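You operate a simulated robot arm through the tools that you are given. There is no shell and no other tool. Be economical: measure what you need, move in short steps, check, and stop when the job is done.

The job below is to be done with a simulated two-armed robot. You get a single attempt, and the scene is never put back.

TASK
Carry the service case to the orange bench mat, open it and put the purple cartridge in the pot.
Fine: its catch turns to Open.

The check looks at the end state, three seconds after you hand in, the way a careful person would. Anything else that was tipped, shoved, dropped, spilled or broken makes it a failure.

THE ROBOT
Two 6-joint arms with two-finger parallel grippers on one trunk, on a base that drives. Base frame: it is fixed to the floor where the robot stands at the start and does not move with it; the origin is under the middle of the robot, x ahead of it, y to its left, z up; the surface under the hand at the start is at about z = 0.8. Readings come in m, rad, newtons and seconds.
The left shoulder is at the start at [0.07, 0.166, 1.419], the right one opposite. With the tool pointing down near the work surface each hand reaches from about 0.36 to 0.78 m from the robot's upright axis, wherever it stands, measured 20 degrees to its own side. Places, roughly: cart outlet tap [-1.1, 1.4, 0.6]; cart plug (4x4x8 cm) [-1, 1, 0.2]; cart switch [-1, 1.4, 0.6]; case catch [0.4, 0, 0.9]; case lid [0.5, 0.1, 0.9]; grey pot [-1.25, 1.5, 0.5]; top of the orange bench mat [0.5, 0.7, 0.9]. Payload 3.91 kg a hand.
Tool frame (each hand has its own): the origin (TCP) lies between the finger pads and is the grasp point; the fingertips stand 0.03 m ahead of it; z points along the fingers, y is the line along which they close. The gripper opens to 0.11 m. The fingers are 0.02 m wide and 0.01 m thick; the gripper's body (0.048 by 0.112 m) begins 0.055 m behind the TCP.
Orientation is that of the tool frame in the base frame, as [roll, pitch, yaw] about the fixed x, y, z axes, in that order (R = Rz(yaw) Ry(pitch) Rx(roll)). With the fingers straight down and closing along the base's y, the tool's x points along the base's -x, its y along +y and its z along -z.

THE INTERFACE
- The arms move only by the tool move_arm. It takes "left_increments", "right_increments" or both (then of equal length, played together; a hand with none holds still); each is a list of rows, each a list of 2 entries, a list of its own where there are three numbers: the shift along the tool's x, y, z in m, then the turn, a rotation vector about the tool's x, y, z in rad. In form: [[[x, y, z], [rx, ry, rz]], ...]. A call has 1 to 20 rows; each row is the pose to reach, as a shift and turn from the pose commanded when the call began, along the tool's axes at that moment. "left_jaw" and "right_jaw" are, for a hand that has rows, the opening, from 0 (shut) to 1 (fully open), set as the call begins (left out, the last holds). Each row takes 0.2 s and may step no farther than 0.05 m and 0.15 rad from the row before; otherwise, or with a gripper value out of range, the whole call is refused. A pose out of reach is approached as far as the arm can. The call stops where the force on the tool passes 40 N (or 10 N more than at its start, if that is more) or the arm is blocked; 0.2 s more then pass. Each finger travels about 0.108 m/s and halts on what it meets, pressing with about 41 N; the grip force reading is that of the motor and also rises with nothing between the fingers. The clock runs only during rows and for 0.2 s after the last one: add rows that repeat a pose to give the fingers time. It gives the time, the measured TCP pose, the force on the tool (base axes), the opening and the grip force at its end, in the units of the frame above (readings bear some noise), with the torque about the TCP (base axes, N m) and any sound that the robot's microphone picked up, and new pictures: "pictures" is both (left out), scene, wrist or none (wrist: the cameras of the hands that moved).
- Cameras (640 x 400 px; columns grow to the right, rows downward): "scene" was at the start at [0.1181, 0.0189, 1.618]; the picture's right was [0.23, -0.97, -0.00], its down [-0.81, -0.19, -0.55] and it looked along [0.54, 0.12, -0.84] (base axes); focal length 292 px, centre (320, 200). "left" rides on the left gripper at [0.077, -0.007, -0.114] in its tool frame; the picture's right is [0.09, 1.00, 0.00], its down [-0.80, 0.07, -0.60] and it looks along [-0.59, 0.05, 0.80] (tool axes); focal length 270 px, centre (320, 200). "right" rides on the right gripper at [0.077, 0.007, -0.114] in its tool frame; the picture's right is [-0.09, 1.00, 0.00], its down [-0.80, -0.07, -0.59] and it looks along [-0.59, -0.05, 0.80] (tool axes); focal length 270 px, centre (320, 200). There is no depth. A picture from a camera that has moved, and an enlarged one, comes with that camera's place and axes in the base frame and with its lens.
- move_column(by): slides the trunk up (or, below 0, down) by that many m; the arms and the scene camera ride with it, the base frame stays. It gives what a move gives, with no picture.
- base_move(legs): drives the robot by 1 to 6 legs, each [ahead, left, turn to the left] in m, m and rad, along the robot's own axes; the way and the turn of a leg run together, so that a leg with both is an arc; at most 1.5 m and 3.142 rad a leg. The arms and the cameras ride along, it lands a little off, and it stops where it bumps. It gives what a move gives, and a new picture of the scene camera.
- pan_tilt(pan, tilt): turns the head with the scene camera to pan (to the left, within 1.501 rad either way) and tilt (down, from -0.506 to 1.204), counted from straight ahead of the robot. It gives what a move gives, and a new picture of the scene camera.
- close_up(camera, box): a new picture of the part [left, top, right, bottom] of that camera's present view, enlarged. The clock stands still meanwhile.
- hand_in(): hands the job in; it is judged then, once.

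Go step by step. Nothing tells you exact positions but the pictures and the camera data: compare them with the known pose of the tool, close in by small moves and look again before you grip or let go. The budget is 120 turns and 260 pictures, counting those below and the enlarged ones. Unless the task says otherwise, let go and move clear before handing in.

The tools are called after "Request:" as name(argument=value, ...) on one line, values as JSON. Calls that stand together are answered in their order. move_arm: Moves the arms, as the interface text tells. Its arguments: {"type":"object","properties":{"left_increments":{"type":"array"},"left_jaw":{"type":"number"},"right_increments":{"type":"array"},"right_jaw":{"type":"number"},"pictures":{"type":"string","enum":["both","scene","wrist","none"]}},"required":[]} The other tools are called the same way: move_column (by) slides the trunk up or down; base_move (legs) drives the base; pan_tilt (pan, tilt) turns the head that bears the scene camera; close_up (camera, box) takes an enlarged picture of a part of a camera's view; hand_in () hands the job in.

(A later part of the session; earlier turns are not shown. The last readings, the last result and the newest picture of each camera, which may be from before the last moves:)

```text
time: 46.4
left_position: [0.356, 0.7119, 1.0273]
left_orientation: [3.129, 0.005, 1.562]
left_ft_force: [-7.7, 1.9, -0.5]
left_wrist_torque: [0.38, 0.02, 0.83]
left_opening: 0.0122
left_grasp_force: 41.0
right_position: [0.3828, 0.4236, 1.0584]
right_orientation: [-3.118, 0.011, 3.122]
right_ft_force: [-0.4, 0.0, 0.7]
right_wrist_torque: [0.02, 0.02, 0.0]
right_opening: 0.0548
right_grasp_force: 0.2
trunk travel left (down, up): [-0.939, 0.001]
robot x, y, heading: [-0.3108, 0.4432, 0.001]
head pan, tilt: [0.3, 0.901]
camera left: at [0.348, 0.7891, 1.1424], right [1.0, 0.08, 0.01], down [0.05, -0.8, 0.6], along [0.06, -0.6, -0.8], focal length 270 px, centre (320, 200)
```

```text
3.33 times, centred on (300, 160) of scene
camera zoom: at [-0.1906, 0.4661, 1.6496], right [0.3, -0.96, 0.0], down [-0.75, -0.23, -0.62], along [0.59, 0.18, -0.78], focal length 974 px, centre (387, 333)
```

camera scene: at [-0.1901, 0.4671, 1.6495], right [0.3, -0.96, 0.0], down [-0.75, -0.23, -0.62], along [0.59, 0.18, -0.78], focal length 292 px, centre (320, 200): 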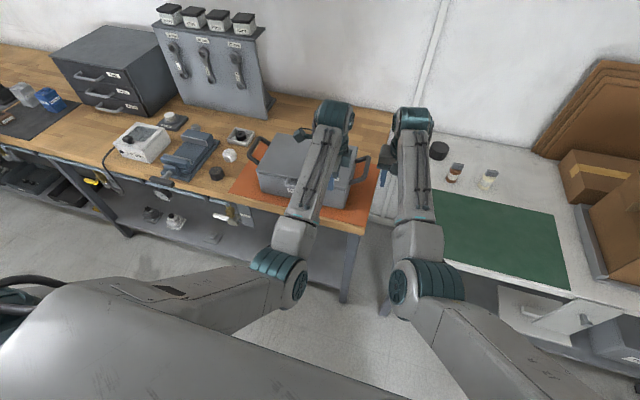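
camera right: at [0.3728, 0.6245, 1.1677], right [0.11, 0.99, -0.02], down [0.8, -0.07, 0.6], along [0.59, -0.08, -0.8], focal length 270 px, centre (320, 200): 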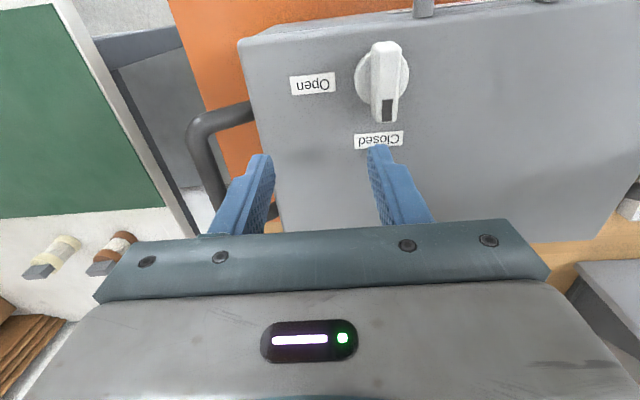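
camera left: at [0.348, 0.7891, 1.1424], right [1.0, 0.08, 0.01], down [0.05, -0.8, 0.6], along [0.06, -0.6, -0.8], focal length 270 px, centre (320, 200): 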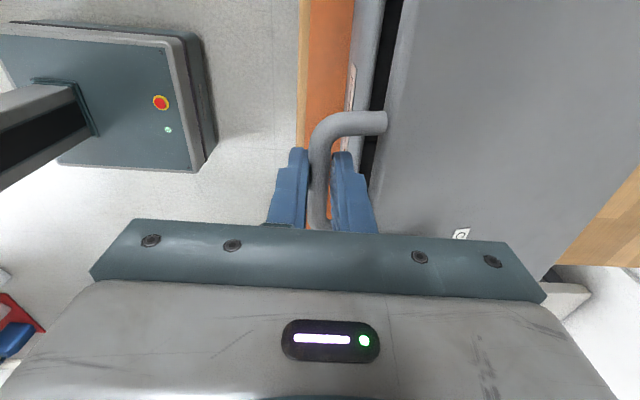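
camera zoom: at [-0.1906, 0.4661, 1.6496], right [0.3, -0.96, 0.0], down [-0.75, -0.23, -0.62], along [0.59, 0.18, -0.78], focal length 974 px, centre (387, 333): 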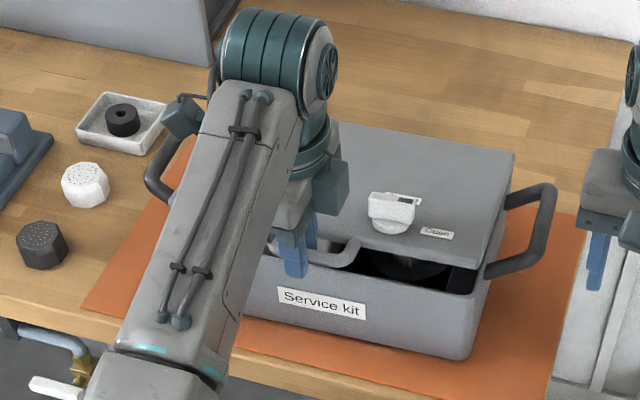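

The lid lifts freely. I'll continue to about 40°.

Request:
move_arm(left_increments=[[[0, 0.0033, -0.01], [0, 0, 0]], [[0, 0.0067, -0.02], [0, 0, 0]], [[0, 0.0151, -0.0393], [0, 0, 0]], [[0, 0.0252, -0.0579], [0, 0, 0]], [[0, 0.0368, -0.0754], [0, 0, 0]], [[0, 0.0499, -0.0919], [0, 0, 0]], [[0, 0.0644, -0.1072], [0, 0, 0]], [[0, 0.0644, -0.1072], [0, 0, 0]]], pictures="both")

```text
time: 48.2
left_position: [0.4183, 0.7138, 1.1363]
left_orientation: [3.126, 0.003, 1.563]
left_ft_force: [-7.4, 9.4, 6.2]
left_wrist_torque: [0.56, 0.01, 0.57]
left_opening: 0.0113
left_grasp_force: 41.4
right_position: [0.3815, 0.4243, 1.0589]
right_orientation: [-3.116, 0.011, 3.123]
right_ft_force: [0.1, 0.7, 0.6]
right_wrist_torque: [-0.03, 0.0, 0.03]
right_opening: 0.0549
right_grasp_force: 0.0
trunk travel left (down, up): [-0.939, 0.001]
robot x, y, heading: [-0.3105, 0.4411, 0.005]
head pan, tilt: [0.3, 0.901]
camera scene: at [-0.192, 0.4685, 1.6497], right [0.3, -0.96, 0.0], down [-0.75, -0.23, -0.62], along [0.59, 0.18, -0.78], focal length 292 px, centre (320, 200)
camera left: at [0.4102, 0.7903, 1.2512], right [1.0, 0.08, 0.01], down [0.06, -0.8, 0.6], along [0.06, -0.6, -0.8], focal length 270 px, centre (320, 200)
```

scene: 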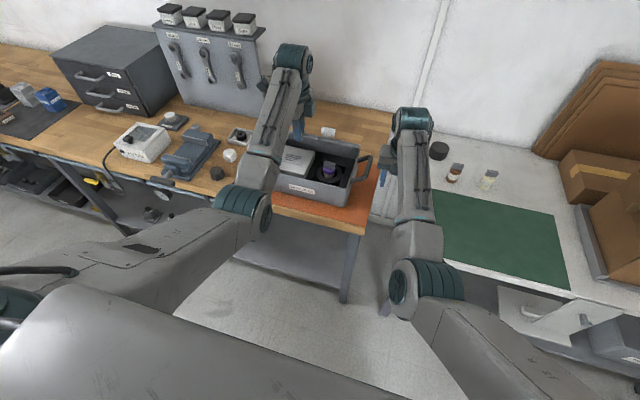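
left: 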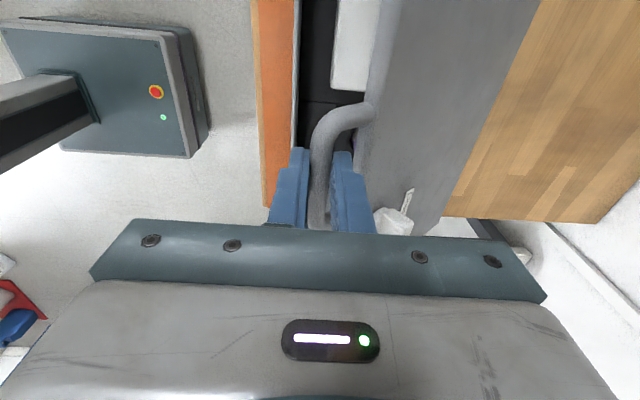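

I can see a purple cartridge in the case. I'll continue the arc to about 65°.

Request:
move_arm(left_increments=[[[0, 0.0158, -0.0139], [0, 0, 0]], [[0, 0.0327, -0.0265], [0, 0, 0]], [[0, 0.0507, -0.0375], [0, 0, 0]], [[0, 0.0696, -0.0469], [0, 0, 0]], [[0, 0.0891, -0.0546], [0, 0, 0]], [[0, 0.0891, -0.0546], [0, 0, 0]]], pictures="both")

```text
time: 49.6
left_position: [0.5046, 0.7139, 1.1946]
left_orientation: [3.123, 0.006, 1.562]
left_ft_force: [-5.8, 7.2, 12.9]
left_wrist_torque: [-0.2, 0.06, 0.11]
left_opening: 0.0112
left_grasp_force: 41.5
right_position: [0.3803, 0.424, 1.0606]
right_orientation: [-3.116, 0.011, 3.123]
right_ft_force: [0.2, -0.6, 0.4]
right_wrist_torque: [0.01, -0.02, 0.01]
right_opening: 0.0551
right_grasp_force: 0.0
trunk travel left (down, up): [-0.939, 0.001]
robot x, y, heading: [-0.3084, 0.441, -0.006]
head pan, tilt: [0.3, 0.901]
camera scene: at [-0.1943, 0.4669, 1.6499], right [0.3, -0.96, 0.0], down [-0.75, -0.23, -0.62], along [0.6, 0.18, -0.78], focal length 292 px, centre (320, 200)
camera left: at [0.4971, 0.7899, 1.3086], right [1.0, 0.08, 0.02], down [0.05, -0.8, 0.6], along [0.06, -0.6, -0.8], focal length 270 px, centre (320, 200)
```

scene: 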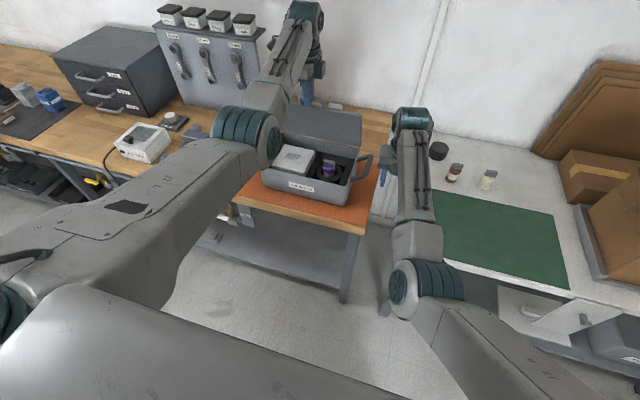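
left: 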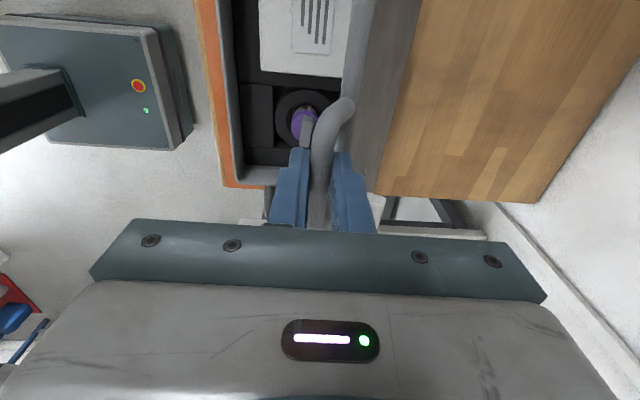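

Request:
move_arm(left_increments=[[[0, 0.0203, -0.005], [0, 0, 0]], [[0, 0.0409, -0.009], [0, 0, 0]], [[0, 0.0618, -0.0115], [0, 0, 0]], [[0, 0.0829, -0.012], [0, 0, 0]], [[0, 0.1039, -0.0105], [0, 0, 0]], [[0, 0.1039, -0.0105], [0, 0, 0]]], pictures="both")

```text
time: 51.0
left_position: [0.5318, 0.708, 1.2051]
left_orientation: [3.13, 0.005, 1.562]
left_ft_force: [-2.6, 5.2, 8.0]
left_wrist_torque: [-0.59, 0.23, -0.23]
left_opening: 0.0112
left_grasp_force: 41.0
left hand out of reach, approached as far as the arm can: row 2, 3, 4, 5, 6
right_position: [0.3829, 0.4255, 1.0574]
right_orientation: [-3.118, 0.007, 3.122]
right_ft_force: [0.3, 0.0, -0.2]
right_wrist_torque: [0.02, 0.02, 0.03]
right_opening: 0.055
right_grasp_force: 0.2
trunk travel left (down, up): [-0.939, 0.001]
robot x, y, heading: [-0.3091, 0.4449, -0.002]
head pan, tilt: [0.3, 0.901]
camera scene: at [-0.1885, 0.4674, 1.6491], right [0.3, -0.96, 0.0], down [-0.75, -0.23, -0.62], along [0.59, 0.18, -0.78], focal length 292 px, centre (320, 200)
camera left: at [0.5234, 0.7855, 1.3184], right [1.0, 0.08, 0.01], down [0.06, -0.8, 0.6], along [0.06, -0.6, -0.8], focal length 270 px, centre (320, 200)
```

scene: 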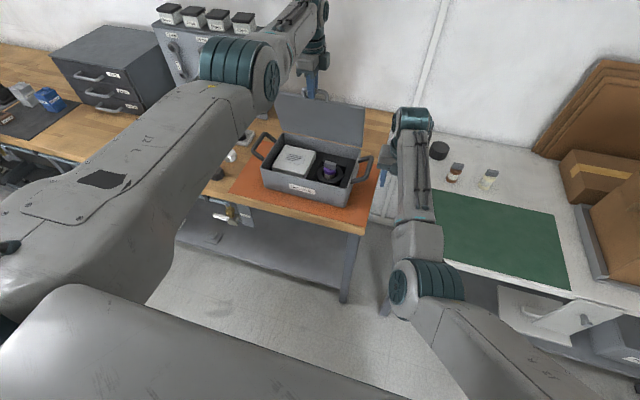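
left: 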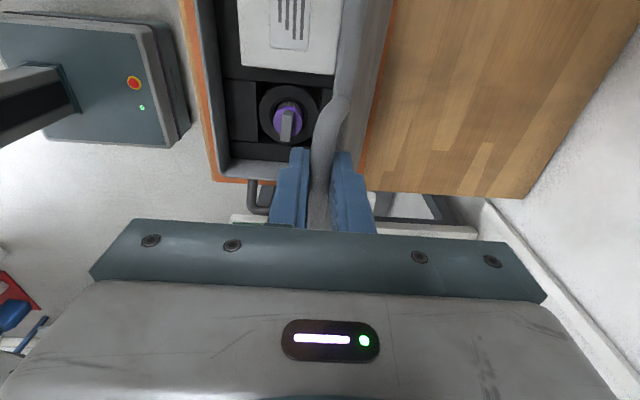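

The arm is at its outer limit; I'll creep the base forward to carry the handle on over the top of its arc.

Request:
base_move(legs=[[0.08, 0, 0]])

```text
time: 52.0
left_position: [0.603, 0.7068, 1.2075]
left_orientation: [3.125, 0.003, 1.56]
left_ft_force: [-0.1, 0.7, 15.7]
left_wrist_torque: [0.06, 0.09, -0.42]
left_opening: 0.0113
left_grasp_force: 40.8
right_position: [0.4577, 0.4243, 1.0618]
right_orientation: [-3.119, 0.014, 3.121]
right_ft_force: [-0.4, -0.2, 0.8]
right_wrist_torque: [0.01, -0.01, 0.04]
right_opening: 0.055
right_grasp_force: 0.1
trunk travel left (down, up): [-0.939, 0.001]
robot x, y, heading: [-0.2298, 0.437, -0.005]
head pan, tilt: [0.3, 0.901]
camera scene: at [-0.1176, 0.4653, 1.6498], right [0.3, -0.96, 0.0], down [-0.75, -0.23, -0.63], along [0.6, 0.18, -0.78], focal length 292 px, centre (320, 200)
```

scene: 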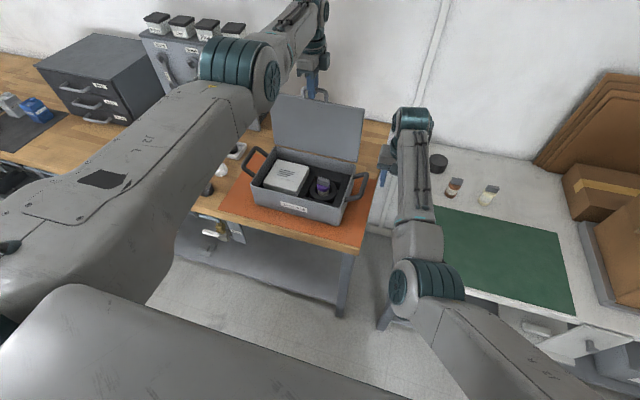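

Request:
base_move(legs=[[0.04, 0, 0]])

Request:
close_up(camera="scene", box=[200, 60, 400, 240])

```text
time: 52.9
left_position: [0.6416, 0.7062, 1.2066]
left_orientation: [3.129, 0.002, 1.561]
left_ft_force: [-1.8, 0.6, -5.7]
left_wrist_torque: [0.64, 0.01, 0.0]
left_opening: 0.0111
left_grasp_force: 41.3
right_position: [0.4974, 0.4241, 1.0599]
right_orientation: [-3.117, 0.016, 3.121]
right_ft_force: [-1.0, -0.7, 0.7]
right_wrist_torque: [0.01, 0.0, 0.0]
right_opening: 0.0551
right_grasp_force: 0.0
trunk travel left (down, up): [-0.939, 0.001]
robot x, y, heading: [-0.1892, 0.4424, -0.001]
head pan, tilt: [0.3, 0.901]
camera scene: at [-0.0783, 0.4664, 1.6498], right [0.3, -0.96, 0.0], down [-0.75, -0.23, -0.62], along [0.6, 0.18, -0.78], focal length 292 px, centre (320, 200)
```

scene: 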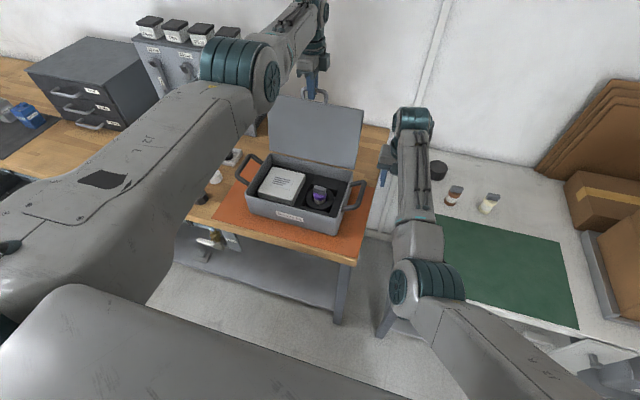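

```text
2.22 times, centred on (300, 150) of scene
camera zoom: at [-0.0783, 0.4664, 1.6498], right [0.3, -0.96, 0.0], down [-0.75, -0.23, -0.62], along [0.6, 0.18, -0.78], focal length 649 px, centre (364, 311)
```

zoom: 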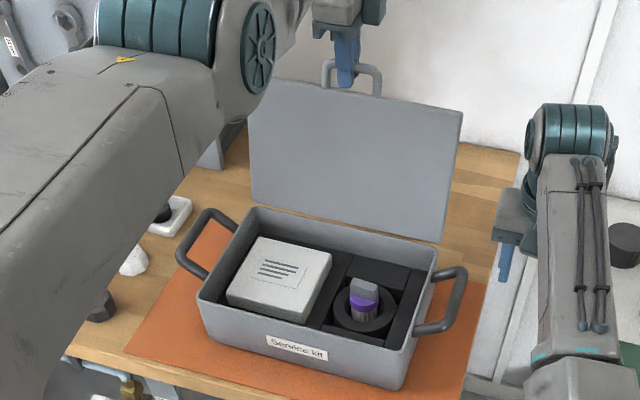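

The lid is just past vertical. I'll take it a little further along the arc so that it rests open.

Request:
base_move(legs=[[0.035, 0, 0]])

Request:
move_arm(left_increments=[[[0, 0.005, 0.006], [0, 0, 0]], [[0, 0.01, 0.014], [0, 0, 0]], [[0, 0.01, 0.014], [0, 0, 0]]], pictures="both")

```text
time: 53.8
left_position: [0.6764, 0.7098, 1.205]
left_orientation: [3.134, 0.002, 1.562]
left_ft_force: [-3.8, 0.7, -6.9]
left_wrist_torque: [0.49, 0.13, 0.13]
left_opening: 0.0112
left_grasp_force: 41.0
right_position: [0.5318, 0.4239, 1.0607]
right_orientation: [-3.117, 0.014, 3.122]
right_ft_force: [-0.2, 0.5, 0.2]
right_wrist_torque: [0.02, -0.05, 0.0]
right_opening: 0.055
right_grasp_force: 0.1
trunk travel left (down, up): [-0.939, 0.001]
robot x, y, heading: [-0.1563, 0.4436, 0.0]
head pan, tilt: [0.3, 0.901]
camera scene: at [-0.0436, 0.4666, 1.6499], right [0.3, -0.95, 0.0], down [-0.75, -0.23, -0.62], along [0.6, 0.18, -0.78], focal length 292 px, centre (320, 200)
```

scene: 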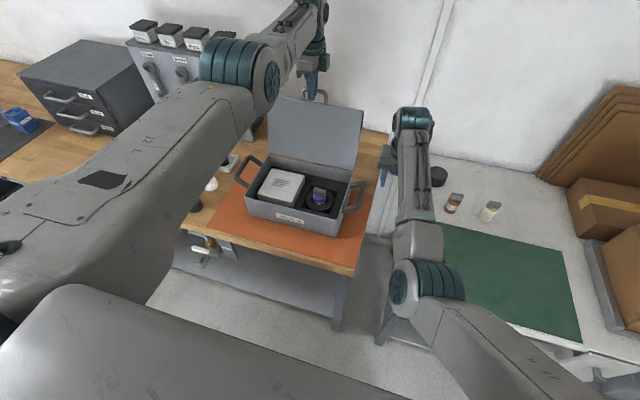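

```text
time: 54.6
left_position: [0.687, 0.7082, 1.1977]
left_orientation: [3.117, 0.0, 1.565]
left_ft_force: [2.5, 3.0, 20.7]
left_wrist_torque: [-0.72, 0.11, -0.09]
left_opening: 0.0113
left_grasp_force: 40.7
left hand out of reach, approached as far as the arm can: row 1, 2, 3
right_position: [0.5374, 0.4222, 1.0571]
right_orientation: [-3.117, 0.009, 3.119]
right_ft_force: [0.7, 0.2, -0.5]
right_wrist_torque: [0.0, 0.02, 0.0]
right_opening: 0.0551
right_grasp_force: 0.0
trunk travel left (down, up): [-0.939, 0.001]
robot x, y, heading: [-0.1552, 0.4411, 0.003]
head pan, tilt: [0.3, 0.901]
stopped in row 3 (left hand): the force on the tool passed its limit at 74 N (the readings are from after the stop); the commanded pose is now the measured one
camera scene: at [-0.0346, 0.4652, 1.649], right [0.3, -0.95, 0.0], down [-0.75, -0.23, -0.62], along [0.59, 0.19, -0.78], focal length 292 px, centre (320, 200)
camera left: at [0.6772, 0.7845, 1.3131], right [1.0, 0.08, 0.02], down [0.05, -0.8, 0.6], along [0.07, -0.59, -0.8], focal length 270 px, centre (320, 200)
```

scene: 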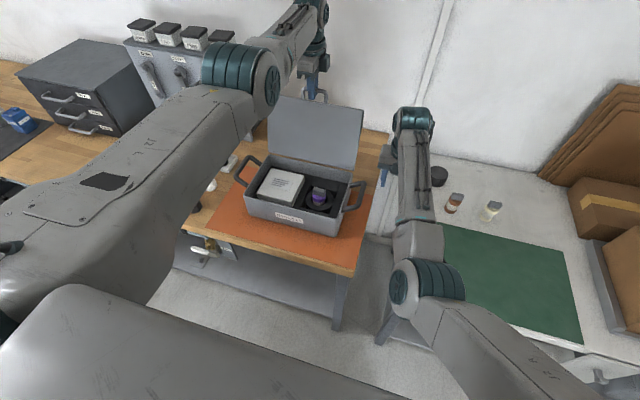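
left: 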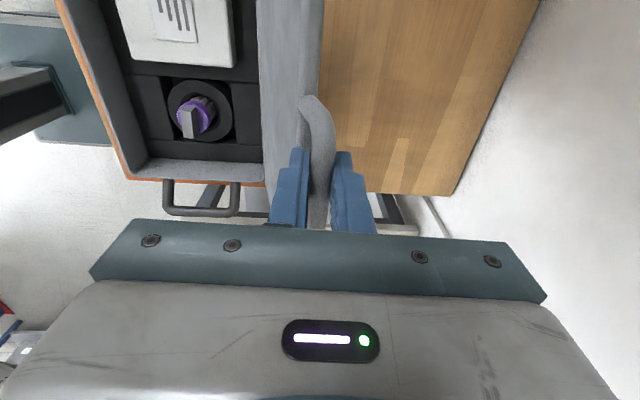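

The lid has come to its stop, well past vertical. I'll open the jaw in place and see whether it stays.

Request:
move_arm(left_increments=[[[0, 0, 0], [0, 0, 0]], [[0, 0, 0], [0, 0, 0]], [[0, 0, 0], [0, 0, 0]]], left_jaw=0.5, pictures="both")

```text
time: 55.4
left_position: [0.6818, 0.7088, 1.1973]
left_orientation: [3.123, -0.002, 1.565]
left_ft_force: [3.5, 1.5, 16.6]
left_wrist_torque: [-0.01, 0.45, -0.06]
left_opening: 0.0534
left_grasp_force: 0.1
right_position: [0.5344, 0.4227, 1.0572]
right_orientation: [-3.116, 0.009, 3.122]
right_ft_force: [0.7, -0.3, 0.4]
right_wrist_torque: [0.03, 0.03, -0.01]
right_opening: 0.055
right_grasp_force: 0.0
trunk travel left (down, up): [-0.939, 0.001]
robot x, y, heading: [-0.1579, 0.436, -0.0]
head pan, tilt: [0.3, 0.901]
camera scene: at [-0.0382, 0.4651, 1.6497], right [0.3, -0.95, 0.0], down [-0.75, -0.23, -0.62], along [0.59, 0.19, -0.78], focal length 292 px, centre (320, 200)
camera left: at [0.6737, 0.7841, 1.3122], right [1.0, 0.08, 0.02], down [0.05, -0.8, 0.6], along [0.06, -0.59, -0.8], focal length 270 px, centre (320, 200)
```

scene: 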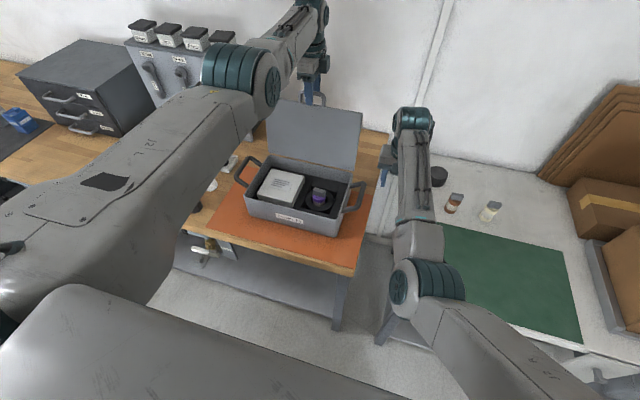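
left: 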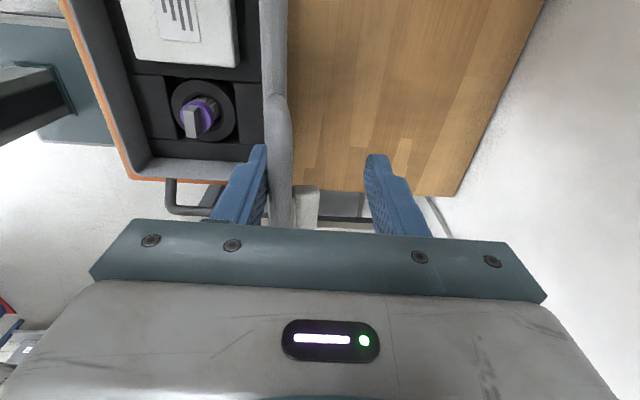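

Request:
move_arm(left_increments=[[[0, 0, -0.01], [0, 0, 0]], [[0, 0, -0.02], [0, 0, 0]], [[0, 0, -0.02], [0, 0, 0]]], pictures="wrist")

Request:
close_up(camera="scene", box=[220, 50, 400, 240])

```text
time: 56.2
left_position: [0.6829, 0.7079, 1.2154]
left_orientation: [3.128, 0.002, 1.565]
left_ft_force: [-0.1, 0.2, 0.7]
left_wrist_torque: [-0.03, 0.01, 0.0]
left_opening: 0.0549
left_grasp_force: 0.2
right_position: [0.5363, 0.4237, 1.0578]
right_orientation: [-3.119, 0.011, 3.122]
right_ft_force: [-0.3, 0.1, 1.2]
right_wrist_torque: [0.01, -0.04, 0.01]
right_opening: 0.0548
right_grasp_force: 0.1
trunk travel left (down, up): [-0.939, 0.001]
robot x, y, heading: [-0.1566, 0.4419, 0.003]
head pan, tilt: [0.3, 0.901]
camera left: at [0.6751, 0.7848, 1.3301], right [1.0, 0.08, 0.01], down [0.06, -0.8, 0.6], along [0.06, -0.59, -0.8], focal length 270 px, centre (320, 200)
```

left: 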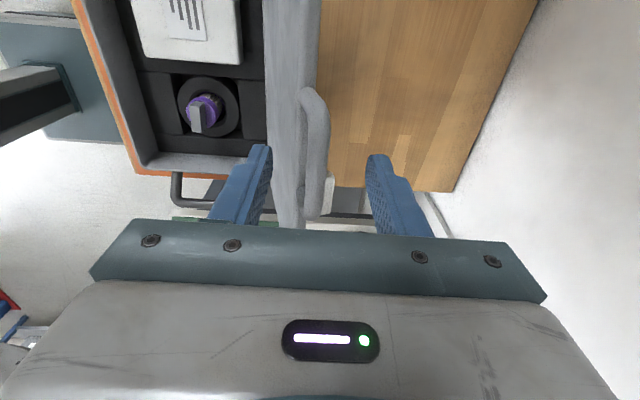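

```text
2.11 times, centred on (310, 145) of scene
camera zoom: at [-0.0368, 0.4658, 1.6495], right [0.3, -0.95, 0.0], down [-0.75, -0.23, -0.62], along [0.59, 0.18, -0.78], focal length 615 px, centre (341, 316)
```

zoom: 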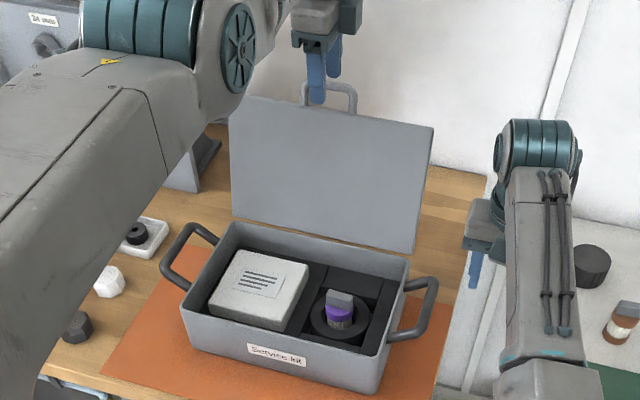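

The lid stands open by itself with no force on the hand. I'll raise the left hand clear of it.

Request:
move_arm(left_increments=[[[0, 0, -0.02], [0, 0, 0]], [[0, 0, -0.045], [0, 0, 0]], [[0, 0, -0.045], [0, 0, 0]]], pictures="wrist")

```text
time: 57.0
left_position: [0.6855, 0.7073, 1.2597]
left_orientation: [3.13, 0.0, 1.566]
left_ft_force: [0.6, -0.8, 0.2]
left_wrist_torque: [-0.02, 0.0, -0.01]
left_opening: 0.0549
left_grasp_force: 0.0
left hand out of reach, approached as far as the arm can: row 1, 2, 3
right_position: [0.537, 0.4234, 1.0575]
right_orientation: [-3.118, 0.009, 3.123]
right_ft_force: [0.2, -0.2, -0.6]
right_wrist_torque: [-0.01, 0.0, -0.02]
right_opening: 0.0551
right_grasp_force: 0.0
trunk travel left (down, up): [-0.939, 0.001]
robot x, y, heading: [-0.1574, 0.4386, -0.004]
head pan, tilt: [0.3, 0.901]
camera left: at [0.6775, 0.7846, 1.3738], right [1.0, 0.08, 0.01], down [0.06, -0.8, 0.6], along [0.06, -0.59, -0.8], focal length 270 px, centre (320, 200)
```

left: 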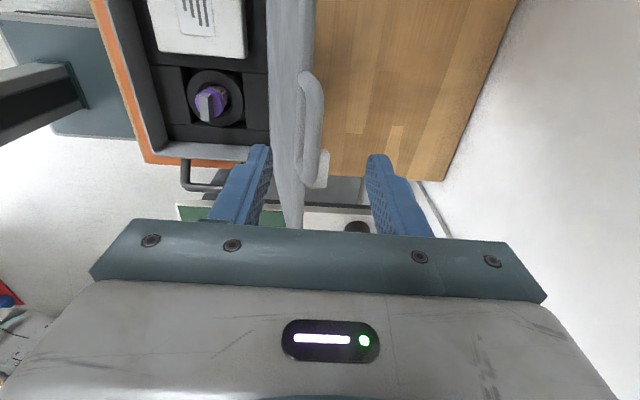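

Clear. I'll drive back so that the left hand comes out over the case, then inspect the cartridge.

Request:
base_move(legs=[[-0.13, 0, 0]])

Request:
close_up(camera="left", box=[0, 0, 640, 400])

Request:
close_up(camera="scene", box=[260, 130, 380, 205])

```text
time: 58.3
left_position: [0.56, 0.7082, 1.2558]
left_orientation: [3.132, -0.001, 1.563]
left_ft_force: [0.4, -0.1, -0.1]
left_wrist_torque: [0.0, 0.01, 0.01]
left_opening: 0.055
left_grasp_force: 0.0
right_position: [0.4107, 0.4232, 1.0553]
right_orientation: [-3.117, 0.007, 3.122]
right_ft_force: [0.0, -0.3, -0.2]
right_wrist_torque: [0.01, 0.01, -0.01]
right_opening: 0.0549
right_grasp_force: 0.1
trunk travel left (down, up): [-0.939, 0.001]
robot x, y, heading: [-0.2866, 0.4382, 0.004]
head pan, tilt: [0.3, 0.901]
camera scene: at [-0.1596, 0.4659, 1.6488], right [0.3, -0.95, 0.0], down [-0.75, -0.23, -0.62], along [0.59, 0.18, -0.79], focal length 292 px, centre (320, 200)
```

scene: 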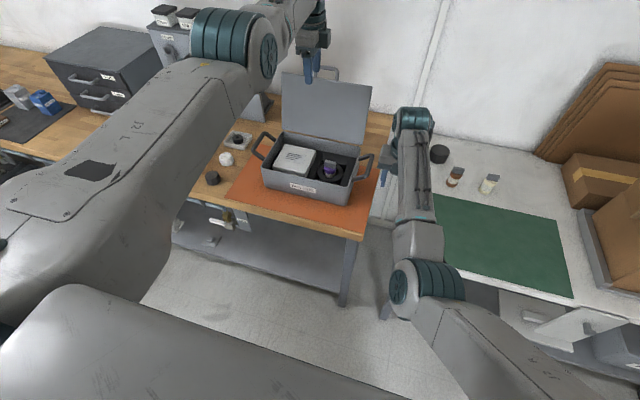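

```text
1.00 times, centred on (320, 200) of left (not enlarged: the box is as wide or as high as the picture)
camera zoom: at [0.5523, 0.7842, 1.3706], right [1.0, 0.08, 0.01], down [0.06, -0.8, 0.6], along [0.06, -0.59, -0.8], focal length 270 px, centre (320, 200)
```

zoom: 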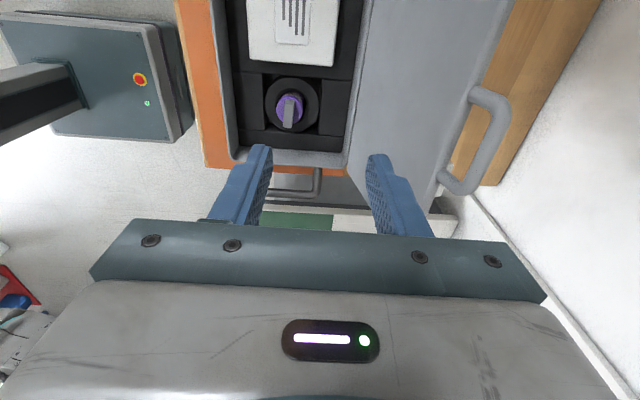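

```text
5.33 times, centred on (320, 168) of scene
camera zoom: at [-0.1596, 0.4659, 1.6488], right [0.3, -0.95, 0.0], down [-0.75, -0.23, -0.62], along [0.59, 0.18, -0.79], focal length 1558 px, centre (320, 373)
```

zoom: 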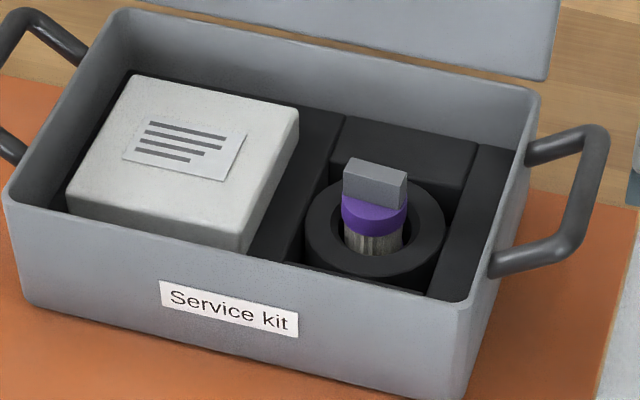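

The cartridge's grey fin is at about (0.522, 0.638), top near z 0.95, thin along x — the left hand's present orientation suits it. I'll come down to above it.

Request:
move_arm(left_increments=[[[-0.03, -0.02, 0.02], [0, 0, 0]], [[-0.06, -0.038, 0.04], [0, 0, 0]], [[-0.07, -0.038, 0.085], [0, 0, 0]], [[-0.07, -0.038, 0.13], [0, 0, 0]], [[-0.07, -0.038, 0.175], [0, 0, 0]], [[-0.07, -0.038, 0.215], [0, 0, 0]], [[-0.07, -0.038, 0.215], [0, 0, 0]]], pictures="both")

```text
time: 59.9
left_position: [0.5241, 0.6393, 1.0426]
left_orientation: [3.128, 0.0, 1.565]
left_ft_force: [-0.1, 0.1, 0.1]
left_wrist_torque: [-0.02, 0.04, -0.01]
left_opening: 0.0551
left_grasp_force: 0.1
left hand out of reach, approached as far as the arm can: row 1, 2, 3, 4, 5
right_position: [0.4066, 0.4217, 1.0588]
right_orientation: [-3.116, 0.009, 3.123]
right_ft_force: [0.3, 0.0, 0.1]
right_wrist_torque: [-0.01, 0.0, 0.01]
right_opening: 0.055
right_grasp_force: 0.1
trunk travel left (down, up): [-0.939, 0.001]
robot x, y, heading: [-0.2882, 0.442, 0.001]
head pan, tilt: [0.3, 0.901]
camera scene: at [-0.1661, 0.466, 1.6495], right [0.3, -0.95, 0.0], down [-0.75, -0.23, -0.62], along [0.59, 0.18, -0.78], focal length 292 px, centre (320, 200)
camera left: at [0.5164, 0.7158, 1.1561], right [1.0, 0.08, 0.01], down [0.06, -0.8, 0.6], along [0.06, -0.59, -0.8], focal length 270 px, centre (320, 200)
```

scene: 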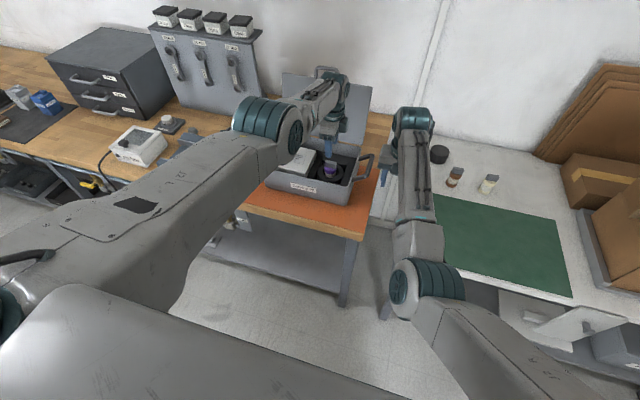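
left: 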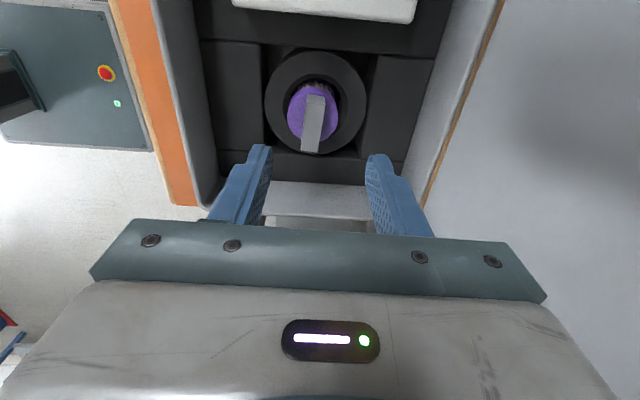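

Aligned over the fin. I'll descend to it and look before closing.

Request:
move_arm(left_increments=[[[0, -0.003, 0.03], [0, 0, 0]], [[0, -0.003, 0.06], [0, 0, 0]], [[0, -0.003, 0.08], [0, 0, 0]], [[0, -0.003, 0.08], [0, 0, 0]]], left_jaw=0.45, pictures="wrist")

Request:
close_up(camera="scene", box=[270, 120, 390, 205])

```text
time: 60.9
left_position: [0.5045, 0.641, 0.9816]
left_orientation: [3.126, 0.0, 1.565]
left_ft_force: [-0.1, -0.5, -1.0]
left_wrist_torque: [0.0, 0.03, -0.01]
left_opening: 0.0492
left_grasp_force: 0.0
left hand out of reach, approached as far as the arm can: row 1, 2, 3, 4
right_position: [0.4075, 0.4227, 1.0564]
right_orientation: [-3.117, 0.008, 3.123]
right_ft_force: [0.7, -0.1, 0.2]
right_wrist_torque: [0.01, -0.05, -0.01]
right_opening: 0.055
right_grasp_force: 0.0
trunk travel left (down, up): [-0.939, 0.001]
robot x, y, heading: [-0.2885, 0.4381, 0.003]
head pan, tilt: [0.3, 0.901]
camera left: at [0.4963, 0.718, 1.0957], right [1.0, 0.08, 0.01], down [0.06, -0.8, 0.6], along [0.06, -0.59, -0.8], focal length 270 px, centre (320, 200)
```

left: 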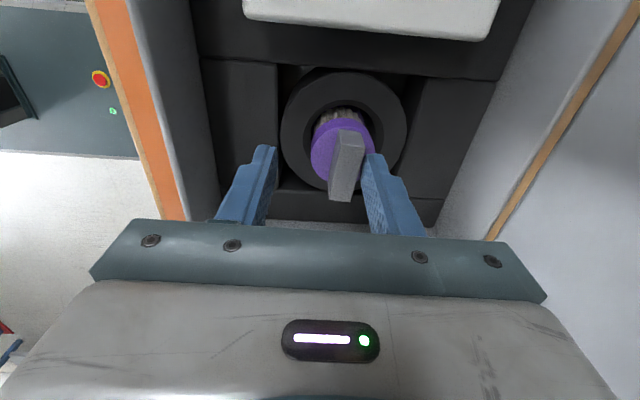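

```text
4.71 times, centred on (330, 162) of scene
camera zoom: at [-0.1648, 0.4659, 1.6494], right [0.3, -0.95, 0.0], down [-0.75, -0.23, -0.62], along [0.59, 0.18, -0.78], focal length 1375 px, centre (273, 376)
```

zoom: 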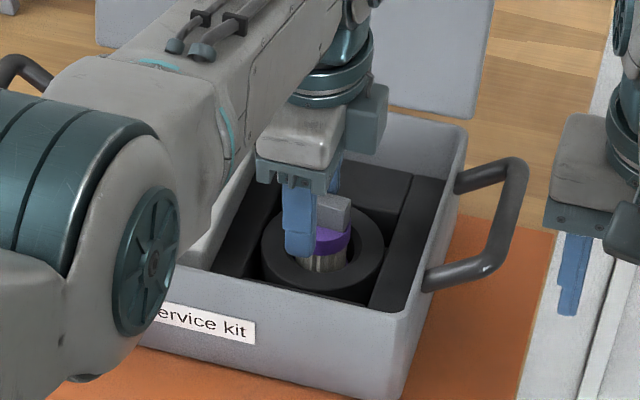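

The reach is short there. I'll rise, move the base forward 5 cm, and come down again.

Request:
move_arm(left_increments=[[[0, 0, -0.03], [0, 0, 0]], [[0, 0, -0.05], [0, 0, 0]], [[0, 0, -0.05], [0, 0, 0]]], pictures="none")

Request:
base_move(legs=[[0.055, 0, 0]])

```text
time: 61.7
left_position: [0.5038, 0.6401, 1.0317]
left_orientation: [3.127, 0.0, 1.563]
left_ft_force: [0.4, -0.4, -0.5]
left_wrist_torque: [0.02, -0.02, 0.02]
left_opening: 0.0492
left_grasp_force: 0.0
right_position: [0.4075, 0.4224, 1.0571]
right_orientation: [-3.117, 0.007, 3.123]
right_ft_force: [0.1, 0.0, 0.0]
right_wrist_torque: [0.04, -0.02, -0.01]
right_opening: 0.0549
right_grasp_force: 0.1
trunk travel left (down, up): [-0.939, 0.001]
robot x, y, heading: [-0.286, 0.4391, -0.001]
head pan, tilt: [0.3, 0.901]
```

```text
time: 62.6
left_position: [0.5486, 0.6394, 1.0391]
left_orientation: [3.119, 0.001, 1.565]
left_ft_force: [-0.8, 0.0, 0.0]
left_wrist_torque: [-0.01, -0.04, -0.03]
left_opening: 0.0495
left_grasp_force: 0.0
right_position: [0.4528, 0.4231, 1.0646]
right_orientation: [-3.119, 0.018, 3.123]
right_ft_force: [-0.8, -0.2, 1.6]
right_wrist_torque: [-0.02, -0.1, 0.0]
right_opening: 0.0552
right_grasp_force: 0.1
trunk travel left (down, up): [-0.939, 0.001]
robot x, y, heading: [-0.2314, 0.4385, 0.002]
head pan, tilt: [0.3, 0.901]
camera scene: at [-0.1249, 0.4655, 1.6507], right [0.3, -0.95, 0.0], down [-0.74, -0.23, -0.63], along [0.6, 0.18, -0.78], focal length 292 px, centre (320, 200)
```

scene: 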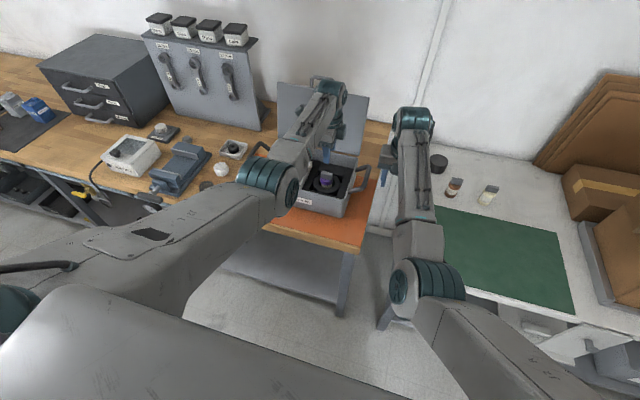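

Request:
move_arm(left_increments=[[[0, -0.035, 0], [0, 0, 0]], [[0, -0.035, 0.02], [0, 0, 0]], [[0, -0.035, 0.02], [0, 0, 0]]], pictures="wrist")

```text
time: 63.4
left_position: [0.5246, 0.6404, 1.0078]
left_orientation: [3.13, 0.0, 1.565]
left_ft_force: [0.3, -0.5, 0.1]
left_wrist_torque: [0.01, 0.02, -0.01]
left_opening: 0.0496
left_grasp_force: 0.0
right_position: [0.4636, 0.4224, 1.0558]
right_orientation: [-3.117, 0.008, 3.122]
right_ft_force: [0.1, 0.0, 0.5]
right_wrist_torque: [0.0, -0.02, -0.01]
right_opening: 0.0548
right_grasp_force: 0.1
trunk travel left (down, up): [-0.939, 0.001]
robot x, y, heading: [-0.2314, 0.4433, 0.003]
head pan, tilt: [0.3, 0.901]
camera left: at [0.5166, 0.7162, 1.1235], right [1.0, 0.08, 0.01], down [0.06, -0.8, 0.6], along [0.06, -0.59, -0.8], focal length 270 px, centre (320, 200)
```

left: 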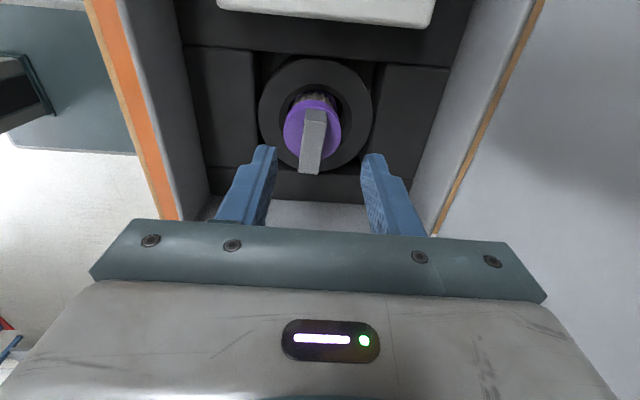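

Request:
move_arm(left_increments=[[[-0.003, -0.004, 0.02], [0, 0, 0]], [[-0.003, -0.004, 0.04], [0, 0, 0]], [[-0.003, -0.004, 0.053], [0, 0, 0]], [[-0.003, -0.004, 0.053], [0, 0, 0]]], pictures="wrist")

Request:
close_up(camera="scene", box=[270, 130, 390, 215])

```text
time: 64.4
left_position: [0.5197, 0.639, 0.958]
left_orientation: [3.126, 0.0, 1.565]
left_ft_force: [0.2, -0.4, 0.9]
left_wrist_torque: [-0.02, 0.01, -0.02]
left_opening: 0.0494
left_grasp_force: 0.2
right_position: [0.4604, 0.4235, 1.0575]
right_orientation: [-3.117, 0.01, 3.122]
right_ft_force: [-0.3, 0.4, 0.8]
right_wrist_torque: [0.02, 0.0, 0.02]
right_opening: 0.0549
right_grasp_force: 0.0
trunk travel left (down, up): [-0.939, 0.001]
robot x, y, heading: [-0.2306, 0.4414, 0.002]
head pan, tilt: [0.3, 0.901]
camera left: at [0.5108, 0.7148, 1.074], right [1.0, 0.08, 0.02], down [0.06, -0.8, 0.6], along [0.06, -0.59, -0.8], focal length 270 px, centre (320, 200)
```

left: 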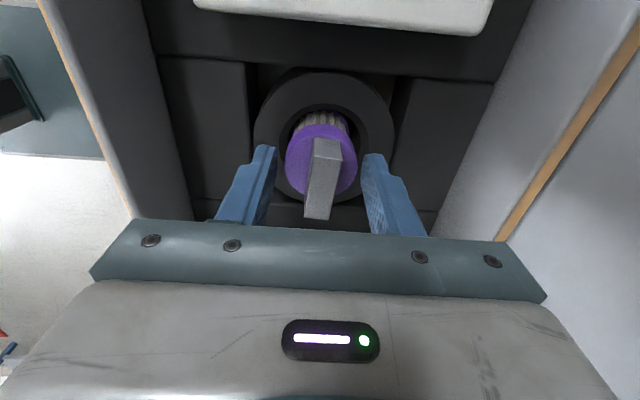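

```text
4.71 times, centred on (330, 172) of scene
camera zoom: at [-0.1118, 0.4657, 1.6495], right [0.3, -0.95, 0.0], down [-0.75, -0.23, -0.62], along [0.59, 0.18, -0.78], focal length 1375 px, centre (273, 329)
```

zoom: 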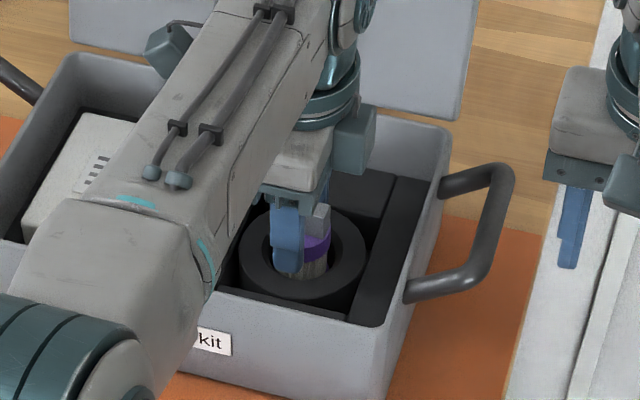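

Request:
move_arm(left_increments=[[[0, 0.001, -0.006], [0, 0, 0]], [[0, 0.001, -0.006], [0, 0, 0]]], pictures="none")

Request:
move_arm(left_increments=[[[0, 0, 0], [0, 0, 0]], [[0, 0, 0], [0, 0, 0]], [[0, 0, 0], [0, 0, 0]]], left_jaw=0, pictures="wrist")

```text
time: 65.0
left_position: [0.521, 0.6358, 0.9648]
left_orientation: [3.127, 0.001, 1.566]
left_ft_force: [0.0, 0.0, 0.2]
left_wrist_torque: [-0.01, 0.05, 0.03]
left_opening: 0.0494
left_grasp_force: 0.0
right_position: [0.4619, 0.4236, 1.058]
right_orientation: [-3.117, 0.008, 3.124]
right_ft_force: [0.0, -0.2, 0.0]
right_wrist_torque: [-0.02, 0.01, -0.03]
right_opening: 0.0552
right_grasp_force: 0.1
trunk travel left (down, up): [-0.939, 0.001]
robot x, y, heading: [-0.2363, 0.4392, 0.001]
head pan, tilt: [0.3, 0.901]
```

```text
time: 65.8
left_position: [0.5205, 0.637, 0.9646]
left_orientation: [3.128, -0.001, 1.567]
left_ft_force: [0.2, -0.5, 0.8]
left_wrist_torque: [0.06, 0.01, -0.02]
left_opening: 0.0379
left_grasp_force: 41.3
right_position: [0.4619, 0.4238, 1.0579]
right_orientation: [-3.118, 0.009, 3.123]
right_ft_force: [-0.5, 0.5, 0.3]
right_wrist_torque: [0.01, 0.0, -0.02]
right_opening: 0.0551
right_grasp_force: 0.0
trunk travel left (down, up): [-0.939, 0.001]
robot x, y, heading: [-0.2337, 0.4412, 0.003]
head pan, tilt: [0.3, 0.901]
camera left: at [0.5117, 0.7136, 1.0795], right [1.0, 0.08, 0.01], down [0.06, -0.8, 0.6], along [0.06, -0.59, -0.8], focal length 270 px, centre (320, 200)
```

left: 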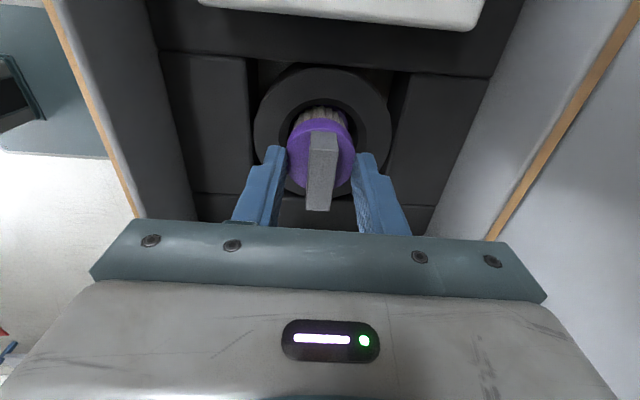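

The tips closed on the purple ring (38 mm) rather than the fin. I'll open, rise 14 mm and close on the fin.

Request:
move_arm(left_increments=[[[0, 0, 0], [0, 0, 0]], [[0, 0, -0.014], [0, 0, 0]], [[0, 0, -0.014], [0, 0, 0]]], left_jaw=0.45, pictures="none")

Request:
move_arm(left_increments=[[[0, 0, 0], [0, 0, 0]], [[0, 0, 0], [0, 0, 0]], [[0, 0, 0], [0, 0, 0]]], left_jaw=0, pictures="wrist")

Request:
close_up(camera="scene", box=[290, 140, 360, 190])

```text
time: 66.6
left_position: [0.521, 0.6371, 0.9776]
left_orientation: [3.128, 0.001, 1.565]
left_ft_force: [0.3, 0.3, -0.4]
left_wrist_torque: [0.01, 0.01, 0.01]
left_opening: 0.0494
left_grasp_force: 0.0
right_position: [0.4623, 0.4246, 1.058]
right_orientation: [-3.117, 0.008, 3.122]
right_ft_force: [0.1, -0.2, 0.3]
right_wrist_torque: [0.02, -0.01, 0.01]
right_opening: 0.0551
right_grasp_force: 0.0
trunk travel left (down, up): [-0.939, 0.001]
robot x, y, heading: [-0.2349, 0.4408, 0.005]
head pan, tilt: [0.3, 0.901]
```

```text
time: 67.4
left_position: [0.5199, 0.6364, 0.9796]
left_orientation: [3.126, -0.001, 1.567]
left_ft_force: [-0.9, 0.9, -0.4]
left_wrist_torque: [-0.01, 0.01, 0.02]
left_opening: 0.0127
left_grasp_force: 40.7
right_position: [0.4622, 0.4227, 1.0587]
right_orientation: [-3.117, 0.009, 3.122]
right_ft_force: [-0.1, -0.2, 0.0]
right_wrist_torque: [0.04, -0.02, -0.02]
right_opening: 0.0553
right_grasp_force: 0.0
trunk travel left (down, up): [-0.939, 0.001]
robot x, y, heading: [-0.2317, 0.4386, 0.003]
head pan, tilt: [0.3, 0.901]
camera left: at [0.5124, 0.7135, 1.0932], right [1.0, 0.08, 0.01], down [0.06, -0.8, 0.6], along [0.06, -0.59, -0.8], focal length 270 px, centre (320, 200)
```

left: 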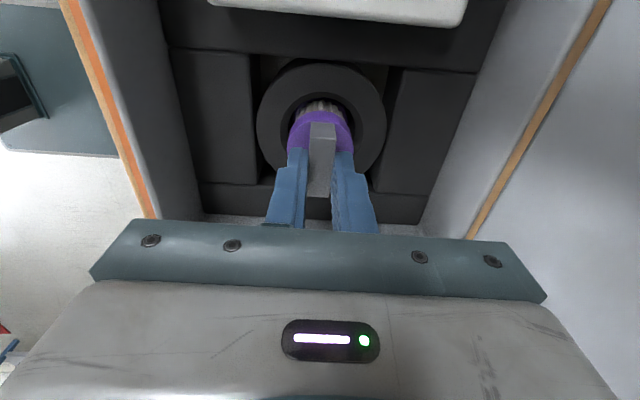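

```text
8.00 times, centred on (325, 165) of scene
camera zoom: at [-0.1108, 0.4658, 1.6494], right [0.3, -0.95, 0.0], down [-0.75, -0.23, -0.62], along [0.59, 0.18, -0.78], focal length 2337 px, centre (280, 480)
```

zoom: 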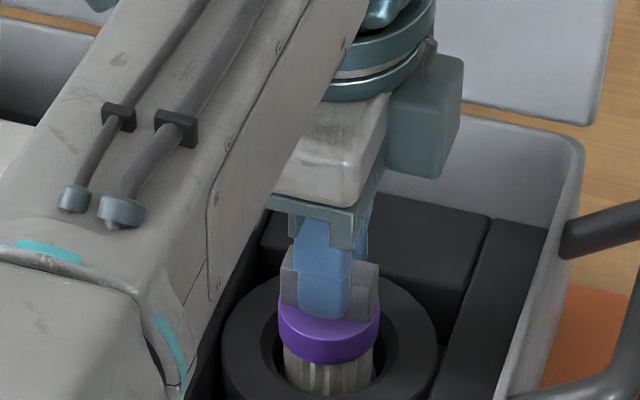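

A firm fin grip (12.7 mm). I'll lift the cartridge straight up out of its holder.

Request:
move_arm(left_increments=[[[0, 0, -0.015], [0, 0, 0]], [[0, 0, -0.03], [0, 0, 0]], [[0, 0, -0.05], [0, 0, 0]], [[0, 0, -0.075], [0, 0, 0]], [[0, 0, -0.1], [0, 0, 0]], [[0, 0, -0.125], [0, 0, 0]], [[0, 0, -0.15], [0, 0, 0]], [[0, 0, -0.15], [0, 0, 0]]], pictures="both")

Request:
close_up(camera="scene", box=[240, 50, 400, 210])

```text
time: 69.2
left_position: [0.5174, 0.6392, 1.1292]
left_orientation: [3.128, 0.0, 1.565]
left_ft_force: [-0.6, 0.9, -1.4]
left_wrist_torque: [-0.04, -0.02, -0.03]
left_opening: 0.0128
left_grasp_force: 41.5
right_position: [0.461, 0.4227, 1.0576]
right_orientation: [-3.115, 0.008, 3.123]
right_ft_force: [-0.9, 0.0, -0.8]
right_wrist_torque: [-0.01, 0.0, 0.03]
right_opening: 0.0552
right_grasp_force: 0.1
trunk travel left (down, up): [-0.939, 0.001]
robot x, y, heading: [-0.2303, 0.4391, 0.002]
head pan, tilt: [0.3, 0.901]
camera scene: at [-0.1105, 0.466, 1.6493], right [0.3, -0.95, 0.0], down [-0.75, -0.23, -0.62], along [0.59, 0.18, -0.78], focal length 292 px, centre (320, 200)
camera left: at [0.5106, 0.7156, 1.244], right [1.0, 0.08, 0.01], down [0.06, -0.8, 0.6], along [0.06, -0.59, -0.8], focal length 270 px, centre (320, 200)
```

scene: 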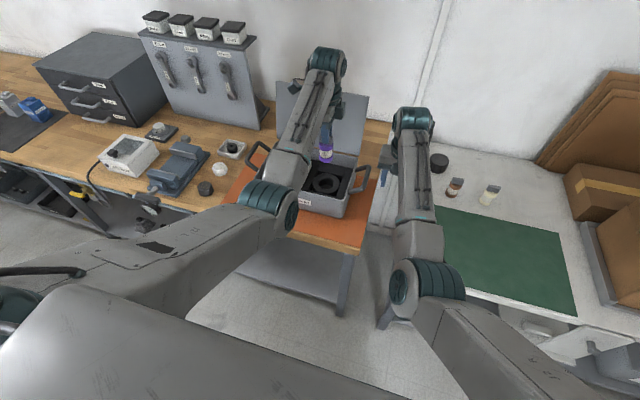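
left: 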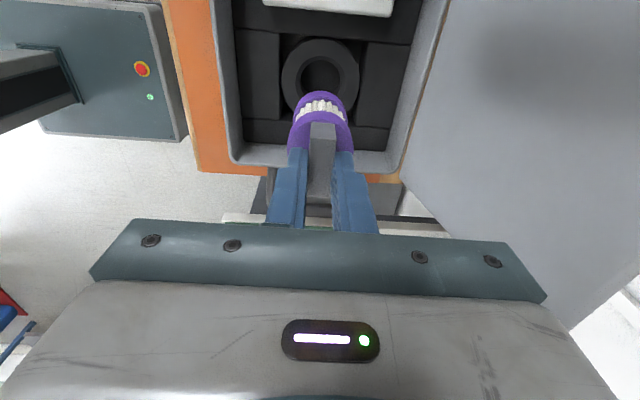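

```text
2.50 times, centred on (320, 130) of scene
camera zoom: at [-0.1105, 0.466, 1.6493], right [0.3, -0.95, 0.0], down [-0.75, -0.23, -0.62], along [0.59, 0.18, -0.78], focal length 730 px, centre (320, 375)
```

zoom: 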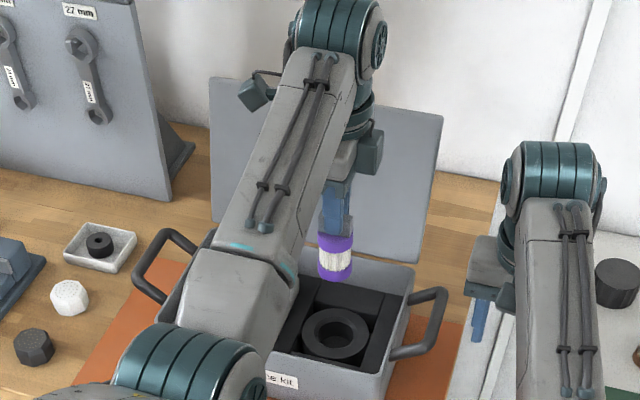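

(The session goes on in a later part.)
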